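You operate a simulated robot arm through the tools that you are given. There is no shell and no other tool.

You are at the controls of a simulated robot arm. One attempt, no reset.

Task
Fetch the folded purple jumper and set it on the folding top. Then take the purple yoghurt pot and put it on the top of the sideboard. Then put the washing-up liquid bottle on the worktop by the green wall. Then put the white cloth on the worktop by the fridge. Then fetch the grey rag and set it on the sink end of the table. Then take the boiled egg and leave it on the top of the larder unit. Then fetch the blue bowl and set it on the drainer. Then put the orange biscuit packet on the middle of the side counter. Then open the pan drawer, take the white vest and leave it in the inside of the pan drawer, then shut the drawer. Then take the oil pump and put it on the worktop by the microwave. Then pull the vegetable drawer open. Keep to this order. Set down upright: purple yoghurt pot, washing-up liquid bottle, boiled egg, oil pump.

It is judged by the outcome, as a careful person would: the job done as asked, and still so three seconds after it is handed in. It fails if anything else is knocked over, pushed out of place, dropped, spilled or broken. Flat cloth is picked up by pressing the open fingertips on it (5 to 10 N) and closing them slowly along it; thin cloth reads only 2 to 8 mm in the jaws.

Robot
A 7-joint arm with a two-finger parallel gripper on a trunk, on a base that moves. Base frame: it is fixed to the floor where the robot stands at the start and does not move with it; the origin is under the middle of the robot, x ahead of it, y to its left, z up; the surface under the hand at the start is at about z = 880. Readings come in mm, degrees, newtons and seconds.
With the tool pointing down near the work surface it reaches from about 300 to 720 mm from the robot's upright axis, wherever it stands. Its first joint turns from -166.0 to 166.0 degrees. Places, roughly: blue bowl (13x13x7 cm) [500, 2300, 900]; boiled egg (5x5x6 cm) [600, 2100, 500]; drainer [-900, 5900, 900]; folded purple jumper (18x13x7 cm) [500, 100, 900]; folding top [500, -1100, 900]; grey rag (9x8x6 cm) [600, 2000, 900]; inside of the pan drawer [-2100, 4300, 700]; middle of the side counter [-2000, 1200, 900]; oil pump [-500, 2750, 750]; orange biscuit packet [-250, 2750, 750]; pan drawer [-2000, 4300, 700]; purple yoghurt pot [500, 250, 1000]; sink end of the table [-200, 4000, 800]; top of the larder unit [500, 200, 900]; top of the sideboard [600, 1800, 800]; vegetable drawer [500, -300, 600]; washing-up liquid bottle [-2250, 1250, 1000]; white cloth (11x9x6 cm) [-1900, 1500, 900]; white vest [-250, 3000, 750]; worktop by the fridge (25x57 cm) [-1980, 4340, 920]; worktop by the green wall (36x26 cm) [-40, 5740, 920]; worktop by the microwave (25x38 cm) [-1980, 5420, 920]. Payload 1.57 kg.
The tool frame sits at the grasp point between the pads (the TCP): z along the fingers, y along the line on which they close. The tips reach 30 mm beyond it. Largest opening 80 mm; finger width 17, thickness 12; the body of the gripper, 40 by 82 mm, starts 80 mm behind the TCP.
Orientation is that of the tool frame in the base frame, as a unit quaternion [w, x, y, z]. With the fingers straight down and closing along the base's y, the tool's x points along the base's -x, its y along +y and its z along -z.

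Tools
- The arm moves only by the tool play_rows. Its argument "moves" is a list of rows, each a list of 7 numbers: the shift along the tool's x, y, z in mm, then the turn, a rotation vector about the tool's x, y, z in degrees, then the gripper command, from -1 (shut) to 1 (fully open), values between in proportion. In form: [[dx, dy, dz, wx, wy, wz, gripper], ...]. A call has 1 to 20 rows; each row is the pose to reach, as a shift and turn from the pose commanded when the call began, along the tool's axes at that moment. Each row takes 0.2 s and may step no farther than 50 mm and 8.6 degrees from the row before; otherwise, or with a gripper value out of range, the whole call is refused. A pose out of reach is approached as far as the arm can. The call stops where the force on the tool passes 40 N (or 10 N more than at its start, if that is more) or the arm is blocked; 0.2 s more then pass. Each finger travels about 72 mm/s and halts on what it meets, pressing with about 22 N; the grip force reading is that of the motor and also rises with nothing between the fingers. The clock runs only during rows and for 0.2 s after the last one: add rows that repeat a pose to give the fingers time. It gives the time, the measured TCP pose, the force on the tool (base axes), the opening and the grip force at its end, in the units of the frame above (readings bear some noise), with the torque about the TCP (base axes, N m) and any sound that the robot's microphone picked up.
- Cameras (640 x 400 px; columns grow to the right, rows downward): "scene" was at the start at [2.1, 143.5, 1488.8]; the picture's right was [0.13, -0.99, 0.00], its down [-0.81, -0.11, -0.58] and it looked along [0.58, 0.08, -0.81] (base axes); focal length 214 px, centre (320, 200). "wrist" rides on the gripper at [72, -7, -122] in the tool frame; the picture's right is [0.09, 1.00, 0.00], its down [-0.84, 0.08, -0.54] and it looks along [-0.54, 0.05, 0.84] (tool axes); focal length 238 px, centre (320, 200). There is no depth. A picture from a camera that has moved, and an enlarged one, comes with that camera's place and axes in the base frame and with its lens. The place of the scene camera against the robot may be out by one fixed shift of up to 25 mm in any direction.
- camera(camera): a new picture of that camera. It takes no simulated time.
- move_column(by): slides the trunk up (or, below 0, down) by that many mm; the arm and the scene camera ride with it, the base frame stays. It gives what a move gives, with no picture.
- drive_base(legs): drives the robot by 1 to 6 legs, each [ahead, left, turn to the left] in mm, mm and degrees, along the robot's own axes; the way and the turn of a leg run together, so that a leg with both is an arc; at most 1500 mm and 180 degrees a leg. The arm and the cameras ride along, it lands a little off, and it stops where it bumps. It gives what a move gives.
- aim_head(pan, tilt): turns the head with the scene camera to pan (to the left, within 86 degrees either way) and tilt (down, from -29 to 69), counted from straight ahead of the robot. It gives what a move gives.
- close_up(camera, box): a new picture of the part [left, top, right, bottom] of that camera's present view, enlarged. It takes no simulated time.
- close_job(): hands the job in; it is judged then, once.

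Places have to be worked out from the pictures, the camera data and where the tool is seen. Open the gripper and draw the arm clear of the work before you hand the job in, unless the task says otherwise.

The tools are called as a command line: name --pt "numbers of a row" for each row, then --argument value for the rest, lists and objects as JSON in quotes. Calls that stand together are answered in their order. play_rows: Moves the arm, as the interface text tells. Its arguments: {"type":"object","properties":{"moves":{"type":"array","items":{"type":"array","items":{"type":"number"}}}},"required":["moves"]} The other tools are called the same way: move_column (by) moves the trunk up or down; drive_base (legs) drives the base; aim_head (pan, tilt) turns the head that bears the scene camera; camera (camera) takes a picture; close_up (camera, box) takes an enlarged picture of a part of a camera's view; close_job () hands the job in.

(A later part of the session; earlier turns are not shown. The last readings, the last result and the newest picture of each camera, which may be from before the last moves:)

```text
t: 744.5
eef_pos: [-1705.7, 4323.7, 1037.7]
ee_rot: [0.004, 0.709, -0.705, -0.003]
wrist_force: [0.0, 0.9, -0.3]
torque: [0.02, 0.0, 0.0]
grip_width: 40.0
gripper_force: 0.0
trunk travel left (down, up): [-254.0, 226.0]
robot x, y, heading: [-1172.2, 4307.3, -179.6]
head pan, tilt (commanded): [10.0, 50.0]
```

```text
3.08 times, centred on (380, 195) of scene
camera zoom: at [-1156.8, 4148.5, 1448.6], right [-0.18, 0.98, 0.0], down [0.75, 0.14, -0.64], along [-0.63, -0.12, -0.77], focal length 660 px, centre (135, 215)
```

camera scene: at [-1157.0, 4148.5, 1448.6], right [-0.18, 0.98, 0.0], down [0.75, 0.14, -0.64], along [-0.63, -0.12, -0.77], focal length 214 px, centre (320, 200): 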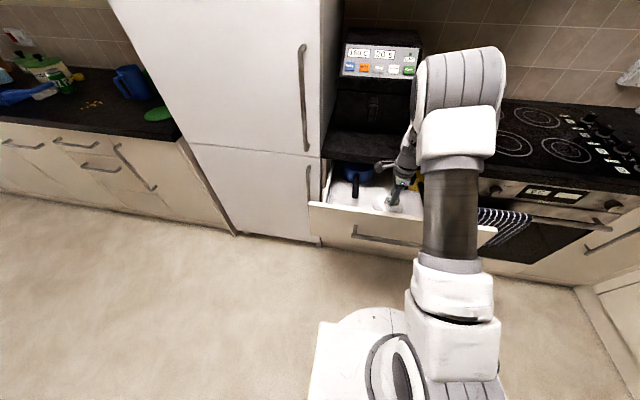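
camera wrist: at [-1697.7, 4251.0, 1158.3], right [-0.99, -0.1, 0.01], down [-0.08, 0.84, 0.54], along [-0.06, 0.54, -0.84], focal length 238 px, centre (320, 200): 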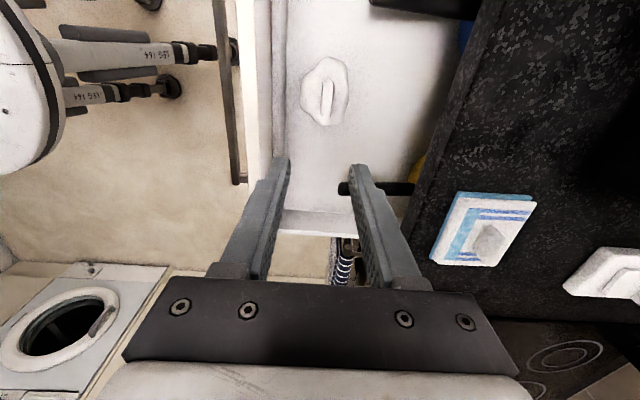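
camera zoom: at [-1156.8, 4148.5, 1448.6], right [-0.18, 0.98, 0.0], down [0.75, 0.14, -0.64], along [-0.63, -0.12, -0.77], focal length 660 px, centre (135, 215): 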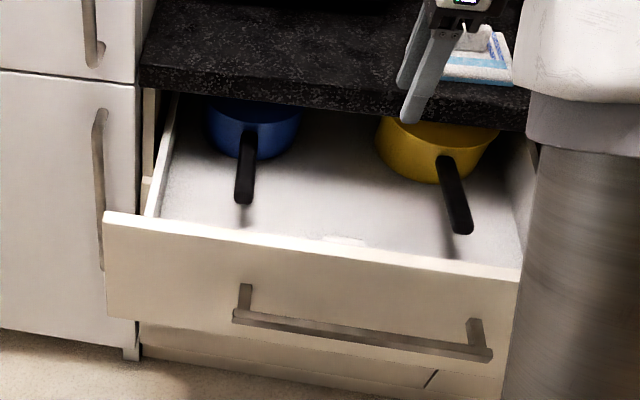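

The vest lies inside. To shut the drawer I'll push its front below the bar with closed fingers, hand horizontal. First I back off and form that pose.

drive_base --legs '[[-330, 0, -0.4]]'

play_rows --pt "0 10.6 9.5 -8.2 0 0 -0.3" --pt "0 21 19 -16.4 0 0 -0.6" --pt "0 32 28 -24.6 0 0 -1" --pt "0 43 38 -32.8 0 0 -1" --pt "0 53 47 -41 0 0 -1" --pt "0 64 57 -49.2 0 0 -1" --pt "0 74 66 -57.4 0 0 -1" --pt "0 85 76 -65.6 0 0 -1" --pt "0 96 85 -73.8 0 0 -1" --pt "0 106 95 -82 0 0 -1" --pt "0 117 104 -90 0 0 -1" --pt "0 117 104 -90 0 0 -1"

camera --camera "wrist"

```text
t: 747.3
eef_pos: [-1371.4, 4329.7, 1036.2]
ee_rot: [-0.003, -0.706, 0.708, 0.003]
wrist_force: [-0.8, -0.3, 0.0]
torque: [-0.03, 0.0, -0.03]
grip_width: 39.9
gripper_force: 0.0
trunk travel left (down, up): [-254.0, 226.0]
robot x, y, heading: [-837.3, 4307.2, -179.9]
head pan, tilt (commanded): [10.0, 50.0]
```

```text
t: 749.9
eef_pos: [-1490.0, 4328.9, 933.5]
ee_rot: [0.503, 0.498, -0.497, -0.502]
wrist_force: [0.0, -1.0, -0.3]
torque: [0.04, 0.0, -0.01]
grip_width: 0.2
gripper_force: 21.3
trunk travel left (down, up): [-254.0, 226.0]
robot x, y, heading: [-837.9, 4313.6, -179.8]
head pan, tilt (commanded): [10.0, 50.0]
```

```text
taken
camera wrist: at [-1367.6, 4256.9, 925.9], right [0.01, -0.09, 1.0], down [0.54, 0.84, 0.07], along [-0.84, 0.54, 0.06], focal length 238 px, centre (320, 200)
```

wrist: 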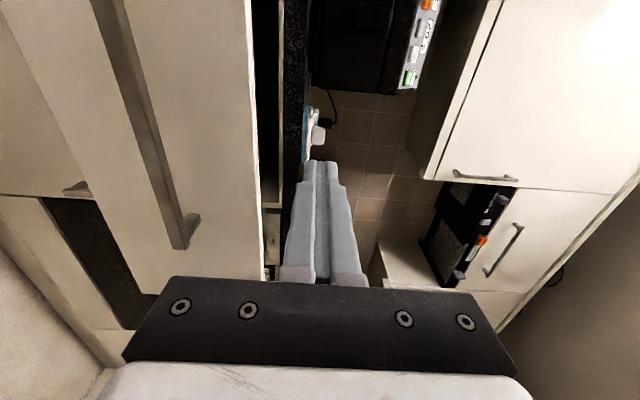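

move_column --by -205

camera --camera "wrist"

```text
t: 752.1
eef_pos: [-1487.7, 4329.6, 728.8]
ee_rot: [-0.502, -0.497, 0.498, 0.503]
wrist_force: [0.2, -0.1, -0.1]
torque: [0.0, 0.02, -0.02]
grip_width: 0.1
gripper_force: 20.6
trunk travel left (down, up): [-49.0, 431.0]
robot x, y, heading: [-838.9, 4310.9, -180.4]
head pan, tilt (commanded): [10.0, 50.0]
```

```text
taken
camera wrist: at [-1367.5, 4257.0, 721.2], right [0.01, -0.09, 1.0], down [0.54, 0.84, 0.07], along [-0.84, 0.54, 0.06], focal length 238 px, centre (320, 200)
```

wrist: 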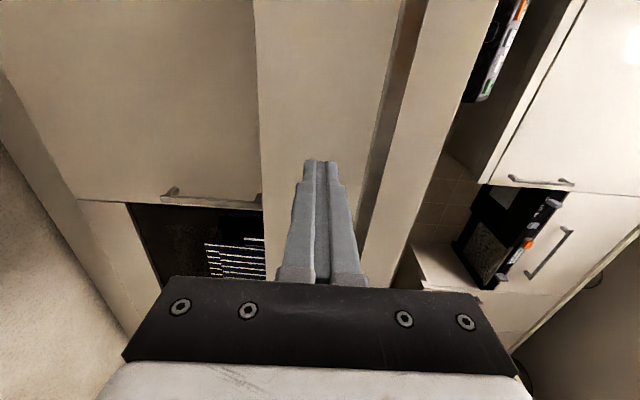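

The fingertips face the drawer front below the bar. I drive forward to push it shut.

drive_base --legs '[[200, 0, 0]]'

drive_base --legs '[[120, 0, 0]]'

aim_head --pan 10 --tilt 45

camera --camera "scene"

```text
t: 754.0
eef_pos: [-1683.2, 4329.8, 728.2]
ee_rot: [-0.502, -0.498, 0.498, 0.502]
wrist_force: [0.5, 0.4, 0.0]
torque: [0.02, -0.02, 0.0]
grip_width: 0.0
gripper_force: 20.9
trunk travel left (down, up): [-49.0, 431.0]
robot x, y, heading: [-1035.7, 4305.3, 179.8]
head pan, tilt (commanded): [10.0, 50.0]
```

```text
t: 755.5
eef_pos: [-1806.3, 4328.9, 730.0]
ee_rot: [0.503, 0.498, -0.497, -0.502]
wrist_force: [0.7, -0.9, -0.2]
torque: [0.02, 0.02, 0.0]
grip_width: 0.1
gripper_force: 21.1
trunk travel left (down, up): [-49.0, 431.0]
robot x, y, heading: [-1155.6, 4309.2, -179.7]
head pan, tilt (commanded): [10.0, 50.0]
```

```text
t: 756.1
eef_pos: [-1805.1, 4329.2, 729.7]
ee_rot: [-0.502, -0.498, 0.498, 0.502]
wrist_force: [0.3, -0.3, -0.5]
torque: [-0.02, 0.0, -0.01]
grip_width: 0.0
gripper_force: 21.3
trunk travel left (down, up): [-49.0, 431.0]
robot x, y, heading: [-1154.1, 4306.7, -179.9]
head pan, tilt (commanded): [10.0, 45.0]
```

```text
taken
camera scene: at [-1145.4, 4149.2, 1250.5], right [-0.17, 0.98, 0.0], down [0.7, 0.12, -0.71], along [-0.7, -0.12, -0.71], focal length 214 px, centre (320, 200)
```

scene: 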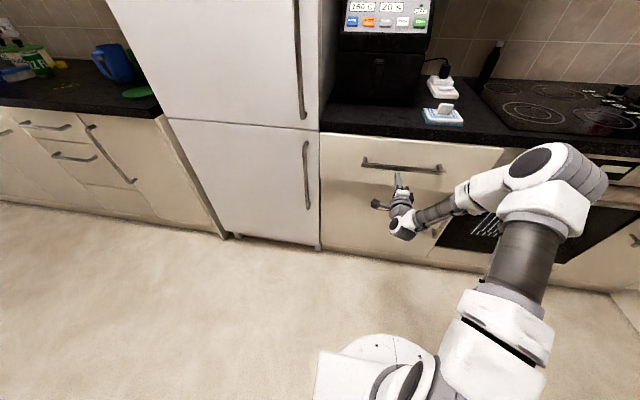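

Almost shut. I push the last few millimetres.

drive_base --legs '[[25, 0, 0]]'

drive_base --legs '[[15, 0, 0]]'

close_up --camera "scene" --box '[290, 90, 530, 260]'

```text
t: 757.0
eef_pos: [-1831.7, 4327.3, 728.6]
ee_rot: [0.503, 0.498, -0.497, -0.502]
wrist_force: [0.0, 1.1, 0.0]
torque: [0.0, 0.0, 0.01]
grip_width: 0.1
gripper_force: 20.9
trunk travel left (down, up): [-49.0, 431.0]
robot x, y, heading: [-1179.3, 4309.5, -179.8]
head pan, tilt (commanded): [10.0, 45.0]
```

```text
t: 757.8
eef_pos: [-1836.2, 4327.9, 729.3]
ee_rot: [0.503, 0.497, -0.497, -0.503]
wrist_force: [8.8, 0.3, 5.0]
torque: [0.0, 0.06, -0.06]
grip_width: 0.1
gripper_force: 21.2
trunk travel left (down, up): [-49.0, 431.0]
robot x, y, heading: [-1187.0, 4307.9, -179.9]
head pan, tilt (commanded): [10.0, 45.0]
stopped in leg 1: the force on the tool passed its limit at 57 N (the readings are from after the stop); the commanded pose is now the measured one
```

```text
2.35 times, centred on (410, 175) of scene
camera zoom: at [-1178.9, 4149.2, 1250.5], right [-0.18, 0.98, 0.0], down [0.7, 0.12, -0.71], along [-0.7, -0.12, -0.71], focal length 505 px, centre (108, 259)
```

zoom: 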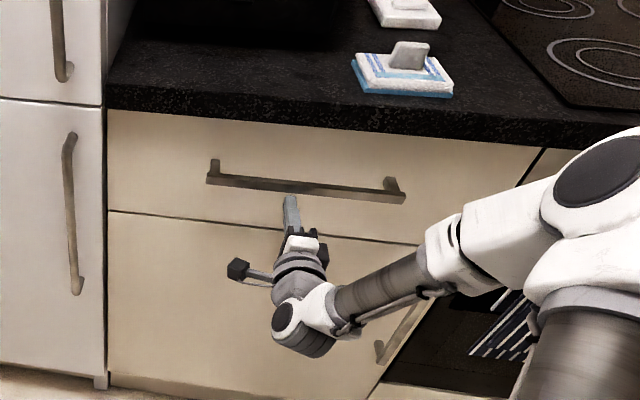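

The drawer hit its stop and looks flush. I back away and check.

drive_base --legs '[[-150, 0, 0]]'

close_up --camera "scene" --box '[260, 90, 500, 260]'

camera --camera "wrist"

```text
t: 759.4
eef_pos: [-1685.9, 4327.9, 727.6]
ee_rot: [0.502, 0.499, -0.498, -0.501]
wrist_force: [0.3, 0.1, -0.4]
torque: [-0.04, 0.02, -0.03]
grip_width: 0.0
gripper_force: 21.1
trunk travel left (down, up): [-49.0, 431.0]
robot x, y, heading: [-1036.3, 4308.9, -179.4]
head pan, tilt (commanded): [10.0, 45.0]
```

```text
2.35 times, centred on (380, 175) of scene
camera zoom: at [-1028.5, 4149.6, 1250.5], right [-0.18, 0.98, 0.0], down [0.7, 0.13, -0.71], along [-0.7, -0.13, -0.71], focal length 505 px, centre (179, 259)
```

zoom: 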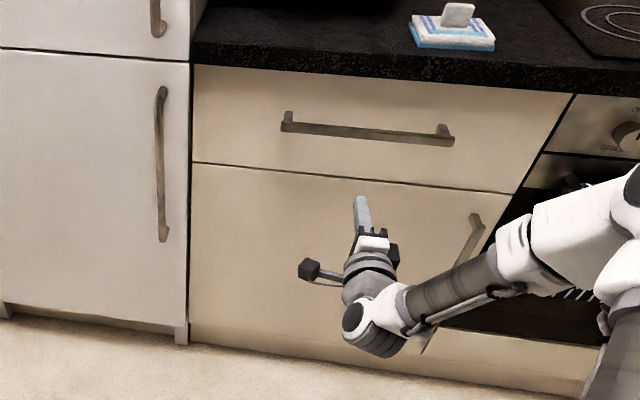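

```text
taken
camera wrist: at [-1564.8, 4255.4, 720.4], right [0.01, -0.09, 1.0], down [0.54, 0.84, 0.07], along [-0.84, 0.54, 0.06], focal length 238 px, centre (320, 200)
```

wrist: 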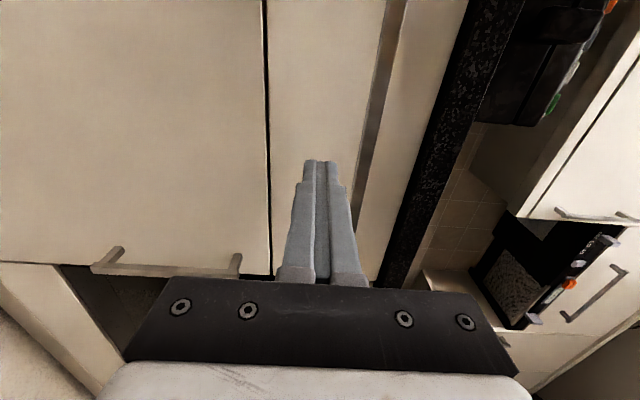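

The drawer is flush shut with the vest inside. Next, the oil pump: I restore the tool-down pose and return to the table's side.

move_column --by 205

play_rows --pt "0 6 -8 8.2 0 0 -0.5" --pt "0 13 -16 16.4 0 0 0" --pt "0 19 -25 24.6 0 0 0.5" --pt "0 26 -33 32.8 0 0 1" --pt "0 32 -41 41 0 0 1" --pt "0 39 -49 49.2 0 0 1" --pt "0 45 -57 57.4 0 0 1" --pt "0 52 -65 65.6 0 0 1" --pt "0 58 -74 73.8 0 0 1" --pt "0 65 -82 82 0 0 1" --pt "0 71 -90 90 0 0 1" --pt "0 71 -90 90 0 0 1"

drive_base --legs '[[0, 0, 89.5], [1390, 0, 0]]'

drive_base --legs '[[0, 0, 90]]'

```text
t: 761.6
eef_pos: [-1686.4, 4328.0, 934.1]
ee_rot: [0.502, 0.5, -0.497, -0.501]
wrist_force: [-0.2, 0.1, 0.0]
torque: [0.0, -0.03, 0.0]
grip_width: 0.0
gripper_force: 21.8
trunk travel left (down, up): [-254.0, 226.0]
robot x, y, heading: [-1038.0, 4311.3, -179.6]
head pan, tilt (commanded): [10.0, 45.0]
```

```text
t: 764.2
eef_pos: [-1594.9, 4326.6, 1004.0]
ee_rot: [0.003, 0.708, -0.707, -0.003]
wrist_force: [0.8, -0.3, -0.2]
torque: [0.01, 0.0, 0.01]
grip_width: 80.0
gripper_force: 0.0
trunk travel left (down, up): [-254.0, 226.0]
robot x, y, heading: [-1041.4, 4312.9, -180.0]
head pan, tilt (commanded): [10.0, 45.0]
```

```text
t: 778.7
eef_pos: [-1102.3, 2340.4, 1003.8]
ee_rot: [0.003, 1.0, -0.011, 0.0]
wrist_force: [-1.3, 0.2, -0.4]
torque: [0.02, -0.02, -0.03]
grip_width: 80.1
gripper_force: 0.0
trunk travel left (down, up): [-254.0, 226.0]
robot x, y, heading: [-1069.6, 2895.0, -91.2]
head pan, tilt (commanded): [10.0, 45.0]
```

```text
t: 784.2
eef_pos: [-517.5, 2850.3, 1003.2]
ee_rot: [0.002, 0.723, 0.691, 0.002]
wrist_force: [-0.6, 0.6, -0.2]
torque: [-0.01, 0.04, -0.01]
grip_width: 80.1
gripper_force: 0.1
trunk travel left (down, up): [-254.0, 226.0]
robot x, y, heading: [-1072.5, 2895.6, -2.8]
head pan, tilt (commanded): [10.0, 45.0]
```

drive_base --legs '[[140, 0, 2.8]]'

camera --camera "wrist"

aim_head --pan -5 --tilt 40

camera --camera "scene"

```text
t: 785.7
eef_pos: [-375.3, 2872.9, 1002.4]
ee_rot: [0.003, 0.708, 0.707, 0.002]
wrist_force: [-0.1, 0.1, 0.3]
torque: [0.03, 0.02, -0.02]
grip_width: 79.8
gripper_force: 0.0
trunk travel left (down, up): [-254.0, 226.0]
robot x, y, heading: [-930.7, 2891.7, 0.2]
head pan, tilt (commanded): [10.0, 45.0]
```

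```text
taken
camera wrist: at [-383.2, 2944.4, 1125.2], right [1.0, 0.09, 0.01], down [0.07, -0.84, 0.54], along [0.06, -0.54, -0.84], focal length 238 px, centre (320, 200)
```

wrist: 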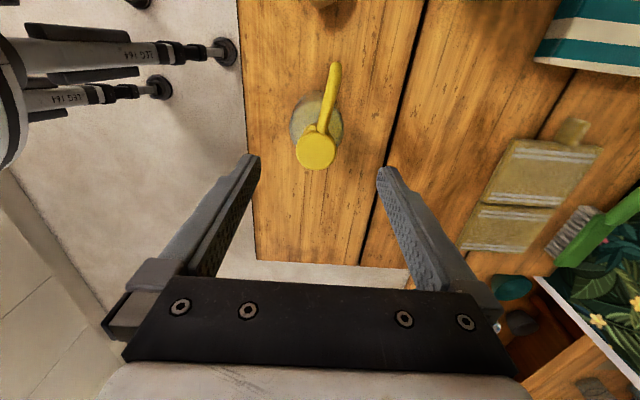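

```text
t: 786.5
eef_pos: [-376.1, 2872.9, 1005.1]
ee_rot: [0.003, 0.708, 0.706, 0.002]
wrist_force: [-0.3, 0.4, 0.1]
torque: [0.0, 0.01, -0.03]
grip_width: 80.1
gripper_force: 0.0
trunk travel left (down, up): [-254.0, 226.0]
robot x, y, heading: [-933.8, 2894.1, -0.2]
head pan, tilt (commanded): [-5.0, 40.0]
```

```text
taken
camera scene: at [-916.7, 3018.4, 1462.8], right [-0.09, -1.0, 0.0], down [-0.64, 0.06, -0.77], along [0.76, -0.07, -0.64], focal length 214 px, centre (320, 200)
```

scene: 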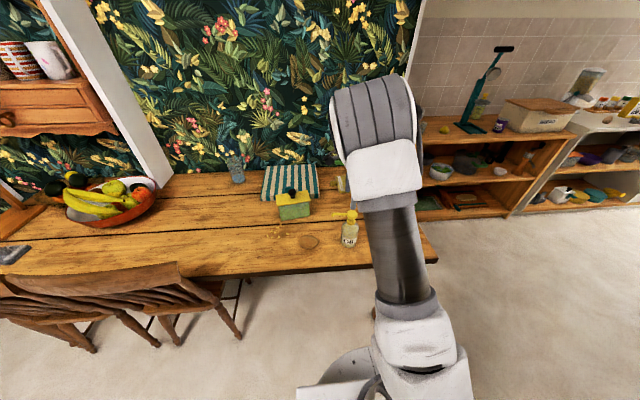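

close_up --camera "wrist" --box '[250, 50, 400, 190]'

close_up --camera "scene" --box '[310, 190, 390, 260]'

```text
2.86 times, centred on (325, 120) of wrist
camera zoom: at [-383.1, 2944.3, 1125.2], right [1.0, 0.09, 0.01], down [0.07, -0.84, 0.54], along [0.06, -0.54, -0.84], focal length 681 px, centre (306, 429)
```

zoom: 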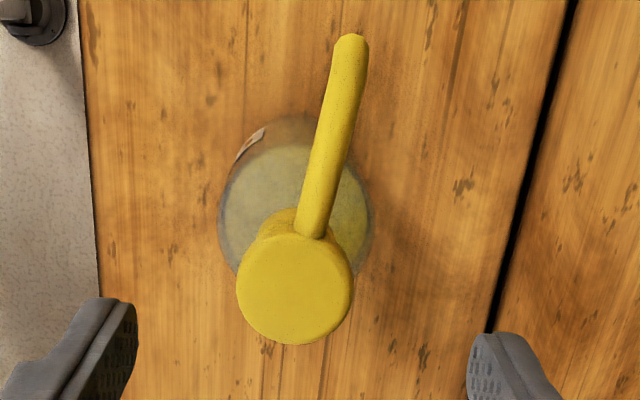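

```text
5.71 times, centred on (350, 225) of scene
camera zoom: at [-916.7, 3018.4, 1462.8], right [-0.09, -1.0, 0.0], down [-0.64, 0.06, -0.77], along [0.76, -0.07, -0.64], focal length 1226 px, centre (149, 57)
```

zoom: 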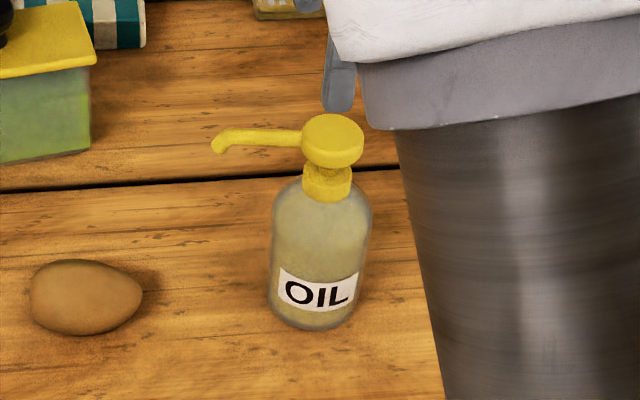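

Oil pump: axis ≈ (-376, 2859.5), body Ø ≈ 71 mm, head top ≈ 910. I centre over it and descend to just above the head for a check.

play_rows --pt "-6 0 20 0 0 0 1" --pt "-13.4 0 40 0 0 0 1" --pt "-13.4 0 52 0 0 0 1" --pt "-13.4 0 52 0 0 0 1"

close_up --camera "wrist" --box '[230, 60, 410, 200]'

```text
t: 787.5
eef_pos: [-375.6, 2859.9, 952.9]
ee_rot: [0.002, 0.707, 0.707, 0.002]
wrist_force: [-0.5, 0.7, 0.3]
torque: [-0.05, -0.02, 0.04]
grip_width: 80.0
gripper_force: 0.1
trunk travel left (down, up): [-254.0, 226.0]
robot x, y, heading: [-933.3, 2891.6, -0.0]
head pan, tilt (commanded): [-5.0, 40.0]
```

```text
2.86 times, centred on (320, 130) of wrist
camera zoom: at [-383.2, 2930.7, 1074.6], right [1.0, 0.09, 0.01], down [0.07, -0.84, 0.54], along [0.06, -0.54, -0.84], focal length 681 px, centre (320, 400)
```

zoom: 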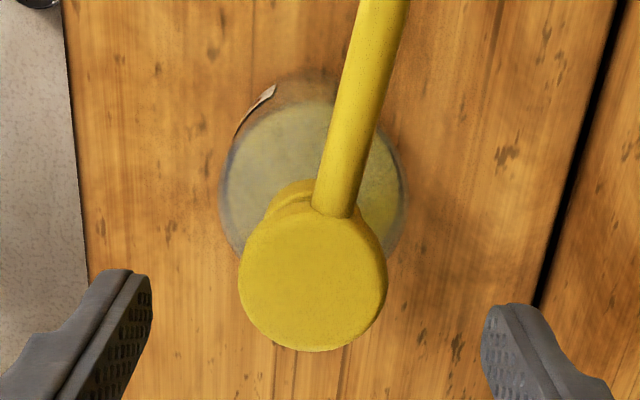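

Centred. I descend to TCP z ≈ 838 and close on the body.

play_rows --pt "-1 -0.6 25 0 0 0 1" --pt "-1 -0.6 50 0 0 0 1" --pt "-1 -0.6 75 0 0 0 1" --pt "-1 -0.6 95 0 0 0 1" --pt "-1 -0.6 108 0 0 0 1" --pt "-1 -0.6 114 0 0 0 1" --pt "-1 -0.6 114 0 0 0 1"

camera --camera "wrist"

close_up --camera "scene" --box '[310, 180, 390, 260]'

```text
t: 789.1
eef_pos: [-374.8, 2857.8, 837.8]
ee_rot: [0.003, 0.708, 0.707, 0.003]
wrist_force: [0.3, -0.2, -0.4]
torque: [0.01, 0.03, 0.0]
grip_width: 80.2
gripper_force: 0.1
trunk travel left (down, up): [-254.0, 226.0]
robot x, y, heading: [-934.4, 2893.6, -0.1]
head pan, tilt (commanded): [-5.0, 40.0]
```

```text
taken
camera wrist: at [-382.2, 2928.1, 958.8], right [1.0, 0.09, 0.01], down [0.07, -0.84, 0.54], along [0.06, -0.54, -0.84], focal length 238 px, centre (320, 200)
```

wrist: 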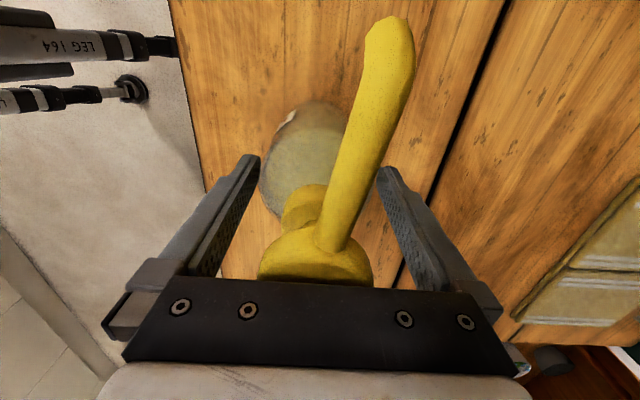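

```text
5.00 times, centred on (350, 220) of scene
camera zoom: at [-916.7, 3018.3, 1462.8], right [-0.09, -1.0, 0.0], down [-0.64, 0.06, -0.77], along [0.76, -0.07, -0.64], focal length 1072 px, centre (170, 100)
```

zoom: 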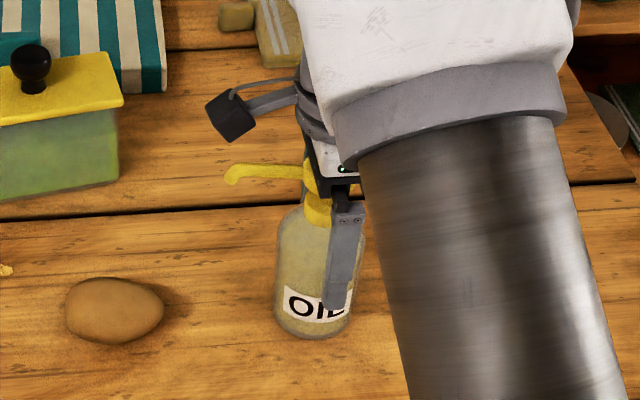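

Body is between the fingers with a small offset; I shift 2 mm and close gently.

play_rows --pt "0 -2 0 0 0 0 1" --pt "0 -2 0 0 0 0 0.9" --pt "0 -2 0 0 0 0 0.8" --pt "0 -2 0 0 0 0 0.7" --pt "0 -2 0 0 0 0 0.4" --pt "0 -2 0 0 0 0 -1" --pt "0 -2 0 0 0 0 -1"

camera --camera "wrist"

```text
t: 790.7
eef_pos: [-376.2, 2857.1, 838.0]
ee_rot: [0.002, 0.708, 0.706, 0.002]
wrist_force: [-0.1, 0.3, 0.2]
torque: [0.02, 0.14, -0.01]
grip_width: 66.3
gripper_force: 21.8
trunk travel left (down, up): [-254.0, 226.0]
robot x, y, heading: [-931.1, 2892.2, -0.1]
head pan, tilt (commanded): [-5.0, 40.0]
```

```text
taken
camera wrist: at [-384.9, 2928.4, 958.8], right [1.0, 0.09, 0.01], down [0.07, -0.84, 0.54], along [0.06, -0.54, -0.84], focal length 238 px, centre (320, 200)
```

wrist: 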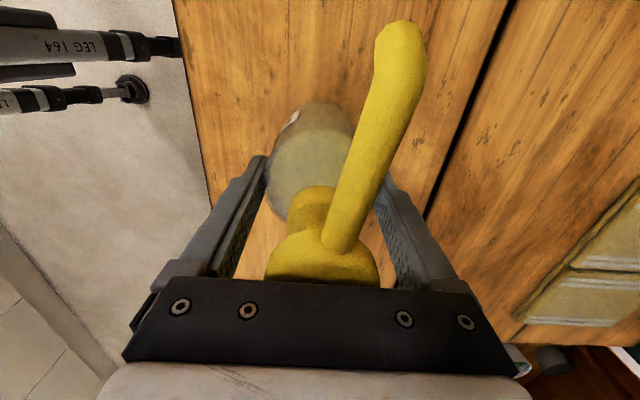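

play_rows --pt "0 0 -5 0 0 0 -1" --pt "0 0 -12 0 0 0 -1" --pt "0 0 -25 0 0 0 -1" --pt "0 0 -50 0 0 0 -1" --pt "0 0 -85 0 0 0 -1" --pt "0 0 -125 0 0 0 -1" --pt "0 0 -165 0 0 0 -1" --pt "0 0 -205 0 0 0 -1" --pt "0 0 -240 0 0 0 -1" --pt "0 0 -240 0 0 0 -1"

camera --camera "wrist"

camera --camera "scene"

```text
t: 792.9
eef_pos: [-379.2, 2860.0, 1076.1]
ee_rot: [0.002, 0.708, 0.706, 0.002]
wrist_force: [-0.7, 0.0, -3.0]
torque: [-0.08, -0.02, 0.01]
grip_width: 66.1
gripper_force: 21.4
trunk travel left (down, up): [-254.0, 226.0]
robot x, y, heading: [-932.8, 2894.3, -0.2]
head pan, tilt (commanded): [-5.0, 40.0]
```

```text
taken
camera wrist: at [-387.2, 2930.8, 1197.5], right [1.0, 0.09, 0.01], down [0.07, -0.84, 0.54], along [0.06, -0.54, -0.84], focal length 238 px, centre (320, 200)
```

wrist: 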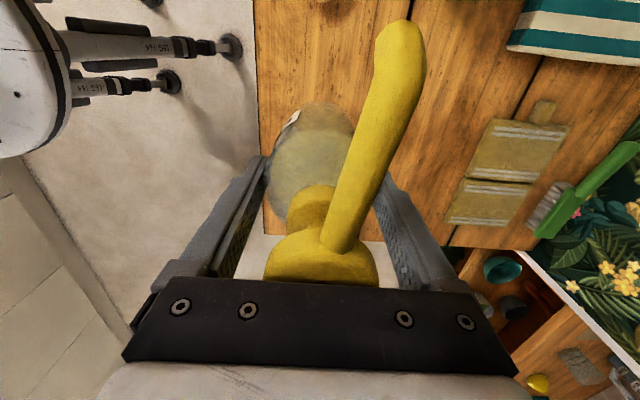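

```text
taken
camera scene: at [-916.6, 3018.3, 1462.8], right [-0.09, -1.0, 0.0], down [-0.64, 0.06, -0.77], along [0.76, -0.07, -0.64], focal length 214 px, centre (320, 200)
```

scene: 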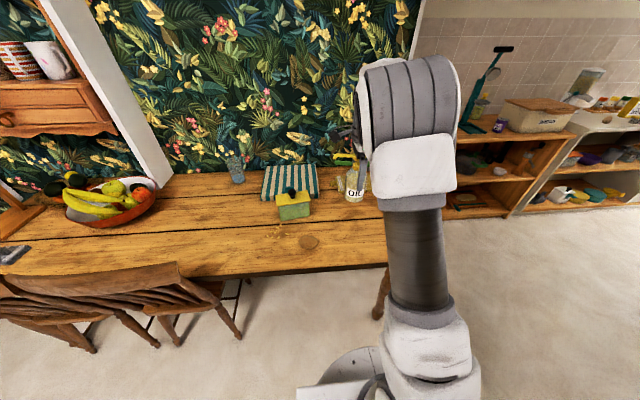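

The oil pump is held upright (66 mm). I carry it up the corridor toward the microwave corner.

drive_base --legs '[[-210, 0, 0], [0, 0, 90]]'

drive_base --legs '[[1450, 0, 0]]'

```text
t: 800.1
eef_pos: [-1120.5, 3445.8, 1074.9]
ee_rot: [0.0, -0.008, 1.0, 0.003]
wrist_force: [0.2, -0.7, -3.5]
torque: [0.0, 0.01, 0.02]
grip_width: 66.5
gripper_force: 22.0
trunk travel left (down, up): [-254.0, 226.0]
robot x, y, heading: [-1145.3, 2893.2, 91.0]
head pan, tilt (commanded): [-5.0, 40.0]
```

```text
t: 809.8
eef_pos: [-1106.7, 4898.0, 1076.2]
ee_rot: [0.0, 0.008, 1.0, 0.004]
wrist_force: [0.2, -0.4, -3.1]
torque: [0.01, 0.0, 0.01]
grip_width: 66.2
gripper_force: 21.6
trunk travel left (down, up): [-254.0, 226.0]
robot x, y, heading: [-1146.3, 4347.9, 89.1]
head pan, tilt (commanded): [-5.0, 40.0]
```

drive_base --legs '[[500, 0, 0.9], [0, 0, 90]]'

aim_head --pan -35 --tilt 35

camera --camera "scene"

```text
t: 818.5
eef_pos: [-1687.8, 4912.0, 1075.5]
ee_rot: [-0.002, -0.683, 0.73, 0.002]
wrist_force: [-0.1, 0.0, -3.2]
torque: [0.03, 0.0, 0.01]
grip_width: 66.2
gripper_force: 22.2
trunk travel left (down, up): [-254.0, 226.0]
robot x, y, heading: [-1139.7, 4843.1, 176.2]
head pan, tilt (commanded): [-5.0, 40.0]
```

```text
t: 819.5
eef_pos: [-1687.9, 4912.2, 1076.7]
ee_rot: [-0.002, -0.683, 0.731, 0.002]
wrist_force: [0.1, -0.2, -3.0]
torque: [0.01, 0.0, 0.0]
grip_width: 66.1
gripper_force: 22.2
trunk travel left (down, up): [-254.0, 226.0]
robot x, y, heading: [-1140.3, 4843.0, 176.1]
head pan, tilt (commanded): [-35.0, 35.0]
```

```text
taken
camera scene: at [-1127.0, 4747.6, 1470.3], right [0.63, 0.78, 0.0], down [0.45, -0.36, -0.82], along [-0.64, 0.51, -0.57], focal length 214 px, centre (320, 200)
```

scene: 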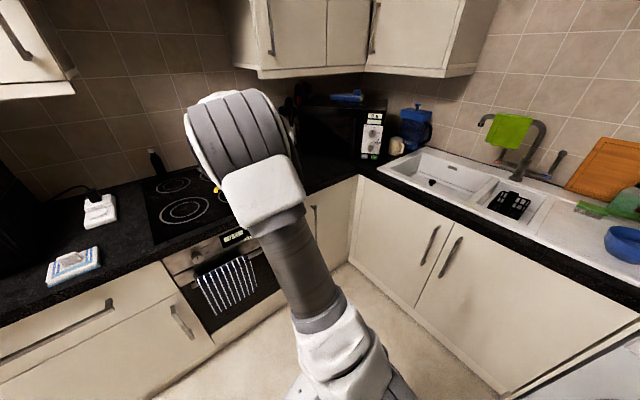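

The arm hides the spot; I shift right and straighten, then look again.

drive_base --legs '[[0, -330, 3.9]]'

aim_head --pan 5 --tilt 35

camera --camera "scene"

camera --camera "wrist"

```text
t: 822.5
eef_pos: [-1681.7, 5200.8, 1075.5]
ee_rot: [0.002, 0.71, -0.704, -0.002]
wrist_force: [-0.5, -0.2, -3.9]
torque: [0.01, 0.01, 0.01]
grip_width: 66.0
gripper_force: 22.0
trunk travel left (down, up): [-254.0, 226.0]
robot x, y, heading: [-1129.3, 5174.9, -179.6]
head pan, tilt (commanded): [-35.0, 35.0]
```

```text
t: 823.6
eef_pos: [-1681.5, 5201.6, 1074.2]
ee_rot: [0.002, 0.709, -0.705, -0.002]
wrist_force: [0.0, 0.1, -3.1]
torque: [0.02, 0.01, -0.01]
grip_width: 66.0
gripper_force: 22.5
trunk travel left (down, up): [-254.0, 226.0]
robot x, y, heading: [-1128.1, 5173.6, -179.6]
head pan, tilt (commanded): [5.0, 35.0]
```

```text
taken
camera scene: at [-1125.9, 5019.3, 1470.4], right [-0.09, 1.0, 0.0], down [0.57, 0.05, -0.82], along [-0.82, -0.08, -0.57], focal length 214 px, centre (320, 200)
```

scene: 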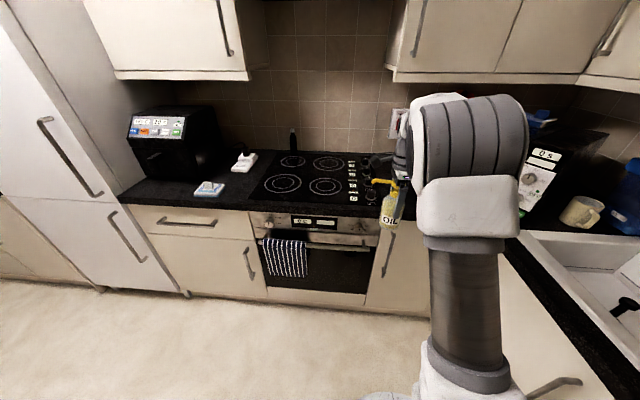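

```text
taken
camera wrist: at [-1674.1, 5128.6, 1196.9], right [-1.0, -0.1, 0.01], down [-0.08, 0.84, 0.54], along [-0.06, 0.54, -0.84], focal length 238 px, centre (320, 200)
```

wrist: 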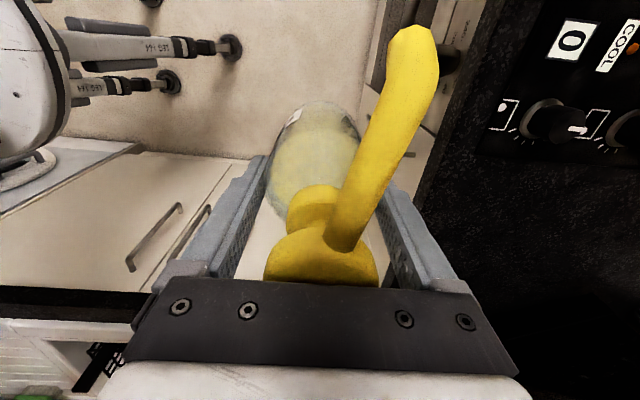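

Hob's right edge is at y ≈ 5225; the worktop by the microwave lies just right of it. I drive in and to the right, then look with the wrist camera.

drive_base --legs '[[240, -55, -0.4]]'

camera --camera "wrist"

camera --camera "scene"

```text
t: 825.8
eef_pos: [-1925.8, 5260.7, 1075.7]
ee_rot: [-0.003, -0.707, 0.707, 0.003]
wrist_force: [-0.7, -0.3, -4.2]
torque: [0.02, 0.01, 0.01]
grip_width: 65.8
gripper_force: 22.4
trunk travel left (down, up): [-254.0, 226.0]
robot x, y, heading: [-1371.4, 5227.2, -180.0]
head pan, tilt (commanded): [5.0, 35.0]
```

```text
taken
camera wrist: at [-1918.2, 5187.8, 1197.0], right [-1.0, -0.09, 0.01], down [-0.07, 0.84, 0.54], along [-0.06, 0.54, -0.84], focal length 238 px, centre (320, 200)
```

wrist: 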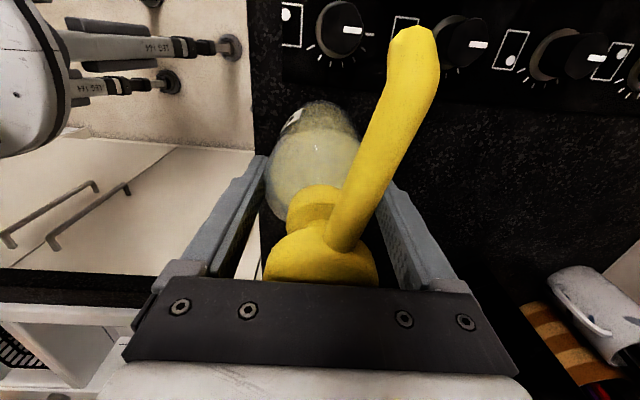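

```text
taken
camera scene: at [-1370.6, 5074.9, 1470.3], right [-0.09, 1.0, 0.0], down [0.57, 0.05, -0.82], along [-0.82, -0.07, -0.57], focal length 214 px, centre (320, 200)
```

scene: 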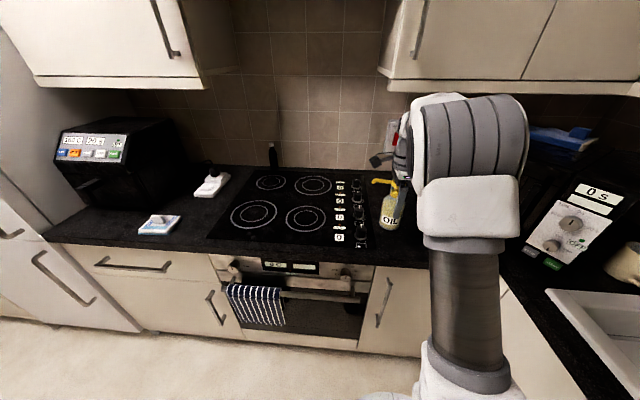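

Clear worktop right of the hob up to the microwave (y ≈ 5667). I swing the pump over to about (-1970, 5415).

play_rows --pt "-38 12 0 0 0 0 -1" --pt "-77 24 0 0 0 0 -1" --pt "-116 36 0 0 0 0 -1" --pt "-155 47 0 0 0 0 -1" --pt "-155 47 15 0 0 0 -1" --pt "-155 47 30 0 0 0 -1" --pt "-155 47 30 0 0 0 -1"

camera --camera "wrist"

camera --camera "scene"

```text
t: 827.4
eef_pos: [-1974.7, 5417.0, 1045.5]
ee_rot: [0.003, 0.707, -0.707, -0.003]
wrist_force: [0.5, -0.7, -2.2]
torque: [0.02, -0.01, 0.0]
grip_width: 65.5
gripper_force: 21.9
trunk travel left (down, up): [-254.0, 226.0]
robot x, y, heading: [-1374.8, 5229.0, -179.8]
head pan, tilt (commanded): [5.0, 35.0]
```

```text
taken
camera wrist: at [-1966.6, 5343.6, 1166.2], right [-1.0, -0.09, 0.01], down [-0.07, 0.84, 0.54], along [-0.06, 0.54, -0.84], focal length 238 px, centre (320, 200)
```

wrist: 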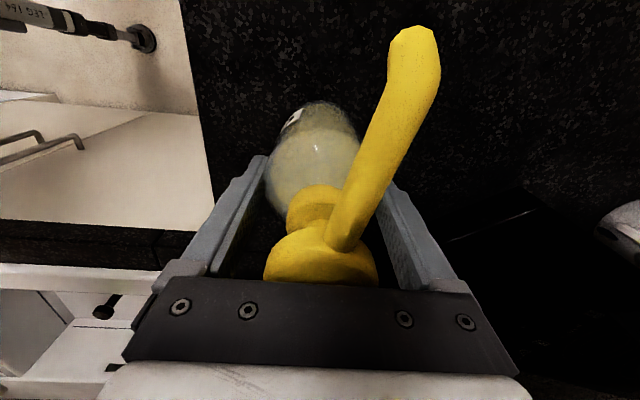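

```text
taken
camera scene: at [-1370.7, 5075.0, 1470.4], right [-0.09, 1.0, 0.0], down [0.57, 0.05, -0.82], along [-0.82, -0.07, -0.57], focal length 214 px, centre (320, 200)
```

scene: 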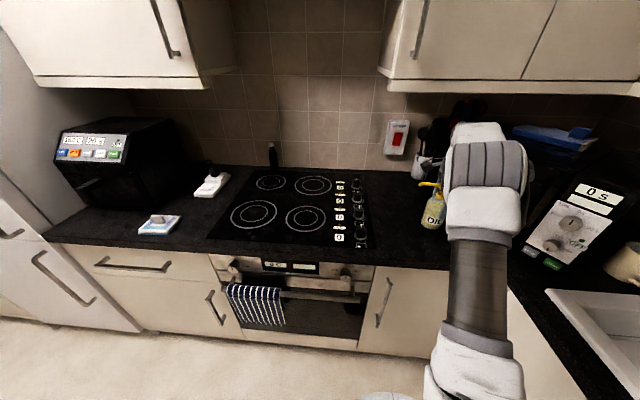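

Over the free worktop. I lower in steps.

play_rows --pt "0 0 10 0 0 0 -1" --pt "0 0 20 0 0 0 -1" --pt "0 0 28 0 0 0 -1" --pt "0 0 34 0 0 0 -1" --pt "0 0 34 0 0 0 -1"

```text
t: 828.6
eef_pos: [-1973.1, 5417.0, 1010.4]
ee_rot: [0.003, 0.708, -0.707, -0.002]
wrist_force: [-0.5, -0.2, -3.3]
torque: [0.0, 0.02, 0.02]
grip_width: 65.7
gripper_force: 21.9
trunk travel left (down, up): [-254.0, 226.0]
robot x, y, heading: [-1378.6, 5230.3, -179.9]
head pan, tilt (commanded): [5.0, 35.0]
```

play_rows --pt "0 0 2 0 0 0 -1" --pt "0 0 4 0 0 0 -1" --pt "0 0 6 0 0 0 -1" --pt "0 0 6 0 0 0 -1"

```text
t: 829.6
eef_pos: [-1972.3, 5414.9, 1005.8]
ee_rot: [-0.002, -0.707, 0.707, 0.003]
wrist_force: [-0.4, -0.2, -3.4]
torque: [0.01, 0.0, -0.02]
grip_width: 66.0
gripper_force: 22.3
trunk travel left (down, up): [-254.0, 226.0]
robot x, y, heading: [-1374.7, 5227.9, -179.9]
head pan, tilt (commanded): [5.0, 35.0]
```

play_rows --pt "0 0 2 0 0 0 -1" --pt "0 0 4 0 0 0 -1" --pt "0 0 6 0 0 0 -1" --pt "0 0 6 0 0 0 -1"

```text
t: 830.6
eef_pos: [-1972.5, 5415.9, 1000.6]
ee_rot: [-0.003, -0.707, 0.708, 0.003]
wrist_force: [-1.0, 0.6, -3.2]
torque: [0.02, -0.01, 0.0]
grip_width: 65.6
gripper_force: 21.8
trunk travel left (down, up): [-254.0, 226.0]
robot x, y, heading: [-1371.7, 5226.3, -180.0]
head pan, tilt (commanded): [5.0, 35.0]
```

play_rows --pt "0 0 2 0 0 0 -1" --pt "0 0 4 0 0 0 -1" --pt "0 0 6 0 0 0 -1" --pt "0 0 6 0 0 0 -1"

```text
t: 831.6
eef_pos: [-1970.5, 5416.4, 996.0]
ee_rot: [-0.004, -0.707, 0.708, 0.005]
wrist_force: [-3.0, 2.4, 17.0]
torque: [0.04, -0.27, 0.1]
grip_width: 65.7
gripper_force: 22.1
trunk travel left (down, up): [-254.0, 226.0]
robot x, y, heading: [-1373.6, 5230.1, -179.8]
head pan, tilt (commanded): [5.0, 35.0]
```

Contact. I relieve, open and rise straight up.

play_rows --pt "0 0 -2.5 0 0 0 -1" --pt "0 0 -2.5 0 0 0 0.7" --pt "0 0 -2.5 0 0 0 0.8" --pt "0 0 -2.5 0 0 0 0.92" --pt "0 0 -2.5 0 0 0 0.95" --pt "0 0 -15 0 0 0 0.95" --pt "0 0 -35 0 0 0 0.95" --pt "0 0 -65 0 0 0 0.95" --pt "0 0 -100 0 0 0 0.95" --pt "0 -10 -130 0 0 0 0.95" --pt "0 -10 -130 0 0 0 0.95"

camera --camera "wrist"

close_up --camera "scene" --box '[360, 100, 540, 260]'

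```text
t: 834.0
eef_pos: [-1958.4, 5415.2, 1122.8]
ee_rot: [-0.003, -0.707, 0.707, 0.003]
wrist_force: [-0.1, -0.1, 0.4]
torque: [0.0, 0.0, 0.01]
grip_width: 77.9
gripper_force: 0.1
trunk travel left (down, up): [-254.0, 226.0]
robot x, y, heading: [-1374.1, 5228.5, -179.7]
head pan, tilt (commanded): [5.0, 35.0]
```

```text
taken
camera wrist: at [-1950.8, 5342.1, 1244.7], right [-1.0, -0.09, 0.01], down [-0.07, 0.84, 0.54], along [-0.06, 0.54, -0.84], focal length 238 px, centre (320, 200)
```

wrist: 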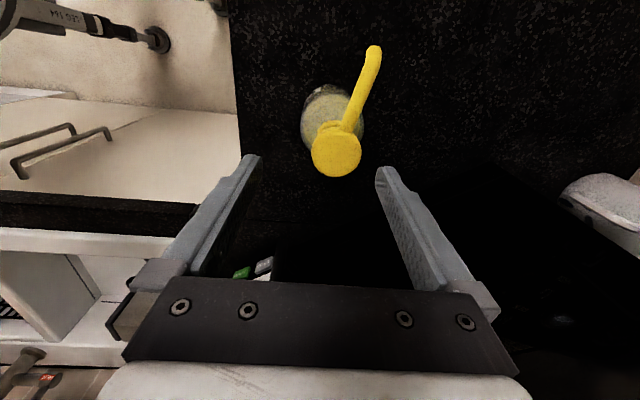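

```text
2.50 times, centred on (450, 180) of scene
camera zoom: at [-1370.3, 5074.8, 1470.3], right [-0.09, 1.0, 0.0], down [0.57, 0.05, -0.82], along [-0.82, -0.07, -0.57], focal length 536 px, centre (-5, 250)
```

zoom: 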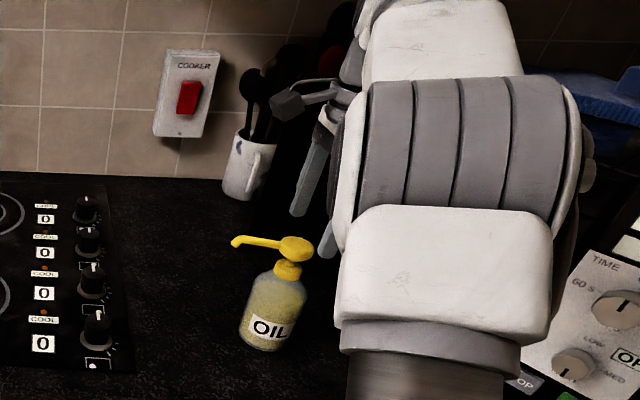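

The oil pump stands upright by the microwave. Last task: the vegetable drawer at about (500, -300). I back off and drive down the whole room.

drive_base --legs '[[-250, 0, 0], [0, 0, 90]]'

drive_base --legs '[[1500, 0, 0]]'

```text
t: 841.3
eef_pos: [-1322.2, 4647.6, 1123.5]
ee_rot: [0.004, 1.0, -0.011, 0.0]
wrist_force: [-0.4, -0.2, 0.5]
torque: [0.0, -0.01, 0.0]
grip_width: 78.2
gripper_force: 0.1
trunk travel left (down, up): [-254.0, 226.0]
robot x, y, heading: [-1123.1, 5225.8, -91.0]
head pan, tilt (commanded): [5.0, 35.0]
```

```text
t: 851.2
eef_pos: [-1308.3, 3133.9, 1122.8]
ee_rot: [0.004, 1.0, 0.007, 0.0]
wrist_force: [0.1, -0.9, 0.2]
torque: [-0.02, -0.04, 0.0]
grip_width: 78.0
gripper_force: 0.0
trunk travel left (down, up): [-254.0, 226.0]
robot x, y, heading: [-1130.1, 3722.2, -89.3]
head pan, tilt (commanded): [5.0, 35.0]
```

drive_base --legs '[[1500, 0, -0.7]]'

drive_base --legs '[[1450, 100, 0]]'

aim_head --pan 50 --tilt 30

camera --camera "scene"

```text
t: 861.2
eef_pos: [-1325.0, 1639.3, 1123.5]
ee_rot: [0.003, 1.0, -0.006, 0.0]
wrist_force: [0.2, -0.6, 0.7]
torque: [-0.01, -0.03, 0.02]
grip_width: 78.1
gripper_force: 0.0
trunk travel left (down, up): [-254.0, 226.0]
robot x, y, heading: [-1131.4, 2221.1, -90.8]
head pan, tilt (commanded): [5.0, 35.0]
```

```text
t: 870.9
eef_pos: [-1198.7, 172.7, 1122.3]
ee_rot: [0.004, 1.0, 0.009, 0.0]
wrist_force: [0.0, 0.0, -1.1]
torque: [0.0, 0.0, 0.01]
grip_width: 78.1
gripper_force: 0.0
trunk travel left (down, up): [-254.0, 226.0]
robot x, y, heading: [-1021.4, 758.8, -89.0]
head pan, tilt (commanded): [5.0, 35.0]
```

```text
t: 872.0
eef_pos: [-1199.8, 173.7, 1123.9]
ee_rot: [0.004, 1.0, 0.009, 0.0]
wrist_force: [-1.2, -0.3, -0.2]
torque: [-0.01, -0.01, -0.01]
grip_width: 77.9
gripper_force: 0.1
trunk travel left (down, up): [-254.0, 226.0]
robot x, y, heading: [-1020.6, 763.2, -88.7]
head pan, tilt (commanded): [50.0, 30.0]
```

```text
taken
camera scene: at [-804.6, 781.3, 1478.1], right [-0.63, -0.78, 0.0], down [-0.39, 0.31, -0.87], along [0.67, -0.54, -0.5], focal length 214 px, centre (320, 200)
```

scene: 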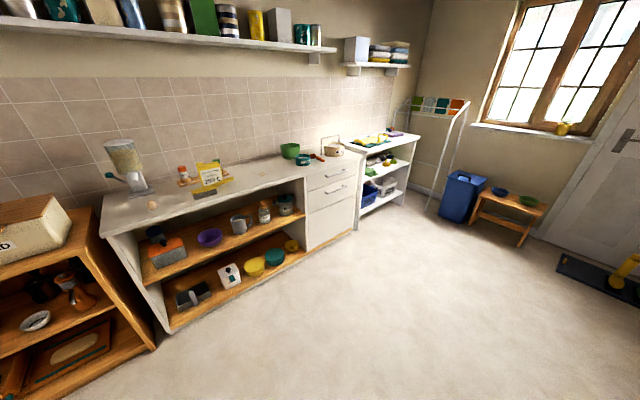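

close_up --camera "scene" --box '[270, 130, 430, 260]'

close_up --camera "scene" --box '[90, 130, 270, 250]'

```text
3.08 times, centred on (350, 195) of scene
camera zoom: at [-804.6, 781.3, 1478.1], right [-0.63, -0.78, 0.0], down [-0.39, 0.31, -0.87], along [0.67, -0.54, -0.5], focal length 660 px, centre (228, 215)
```

zoom: 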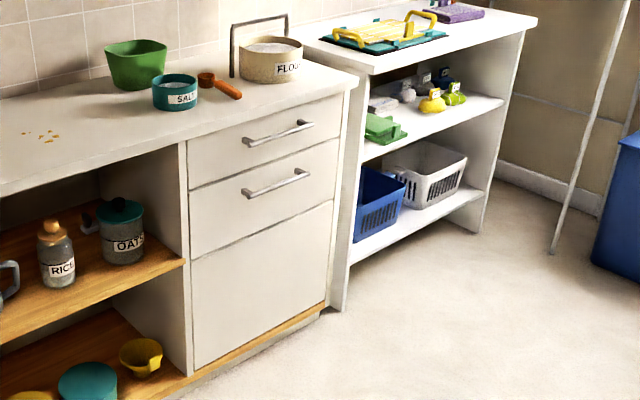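

```text
3.33 times, centred on (180, 190) of scene
camera zoom: at [-804.6, 781.3, 1478.1], right [-0.63, -0.78, 0.0], down [-0.39, 0.31, -0.87], along [0.67, -0.54, -0.5], focal length 715 px, centre (787, 233)
```

zoom: 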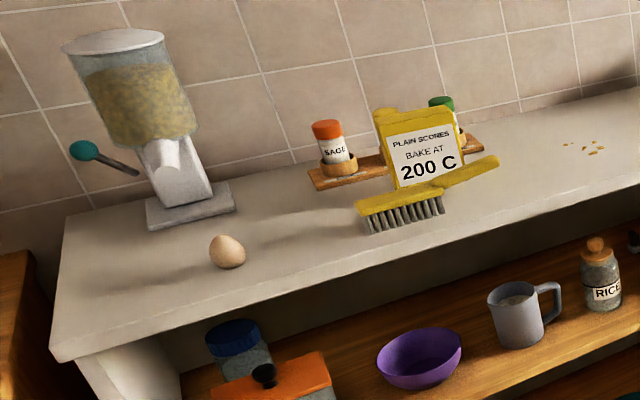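

The unit has a top drawer (handle z ≈ 818) and a second one (handle z ≈ 676, front 533–730) – the listed height of 600 matches the second as the vegetable drawer. I turn to face it and move in front, centring the arm.

drive_base --legs '[[0, 0, 88.7], [0, -1015, 0]]'

play_rows --pt "35 -9 17 0 0 0 1" --pt "69 -18 34 0 0 0 1" --pt "104 -27 51 0 0 0 1" --pt "138 -36 68 0 0 0 1" --pt "172 -45 84 0 0 0 1" --pt "172 -45 84 0 0 0 1"

aim_head --pan -10 --tilt 35

camera --camera "scene"

```text
t: 885.2
eef_pos: [-408.9, -446.6, 1123.1]
ee_rot: [0.002, 0.697, 0.717, 0.002]
wrist_force: [0.0, 0.2, -0.2]
torque: [-0.02, -0.01, -0.01]
grip_width: 77.9
gripper_force: 0.1
trunk travel left (down, up): [-254.0, 226.0]
robot x, y, heading: [-1001.1, -278.9, 1.8]
head pan, tilt (commanded): [50.0, 30.0]
```

```text
t: 886.6
eef_pos: [-458.0, -273.6, 1038.2]
ee_rot: [0.002, 0.696, 0.718, 0.002]
wrist_force: [0.3, 0.8, 1.6]
torque: [0.02, 0.02, 0.01]
grip_width: 79.8
gripper_force: 0.1
trunk travel left (down, up): [-254.0, 226.0]
robot x, y, heading: [-999.9, -280.3, 1.7]
head pan, tilt (commanded): [50.0, 30.0]
```

```text
t: 887.9
eef_pos: [-458.4, -274.3, 1038.9]
ee_rot: [0.002, 0.697, 0.717, 0.002]
wrist_force: [1.1, -0.2, -0.1]
torque: [-0.02, 0.0, 0.0]
grip_width: 80.1
gripper_force: 0.0
trunk travel left (down, up): [-254.0, 226.0]
robot x, y, heading: [-1002.1, -279.4, 1.8]
head pan, tilt (commanded): [-10.0, 35.0]
```

```text
taken
camera scene: at [-987.4, -160.4, 1470.4], right [-0.14, -0.99, 0.0], down [-0.57, 0.08, -0.82], along [0.81, -0.12, -0.57], focal length 214 px, centre (320, 200)
```

scene: 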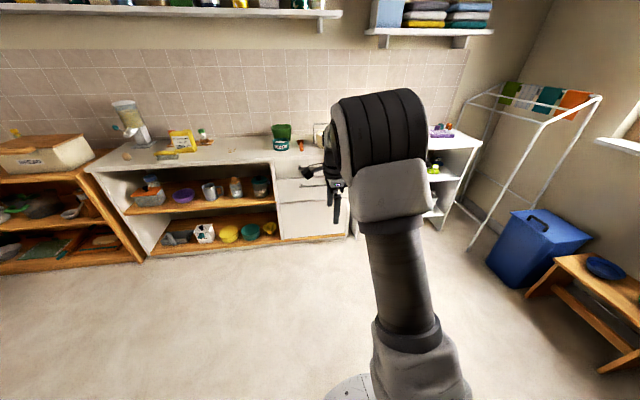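

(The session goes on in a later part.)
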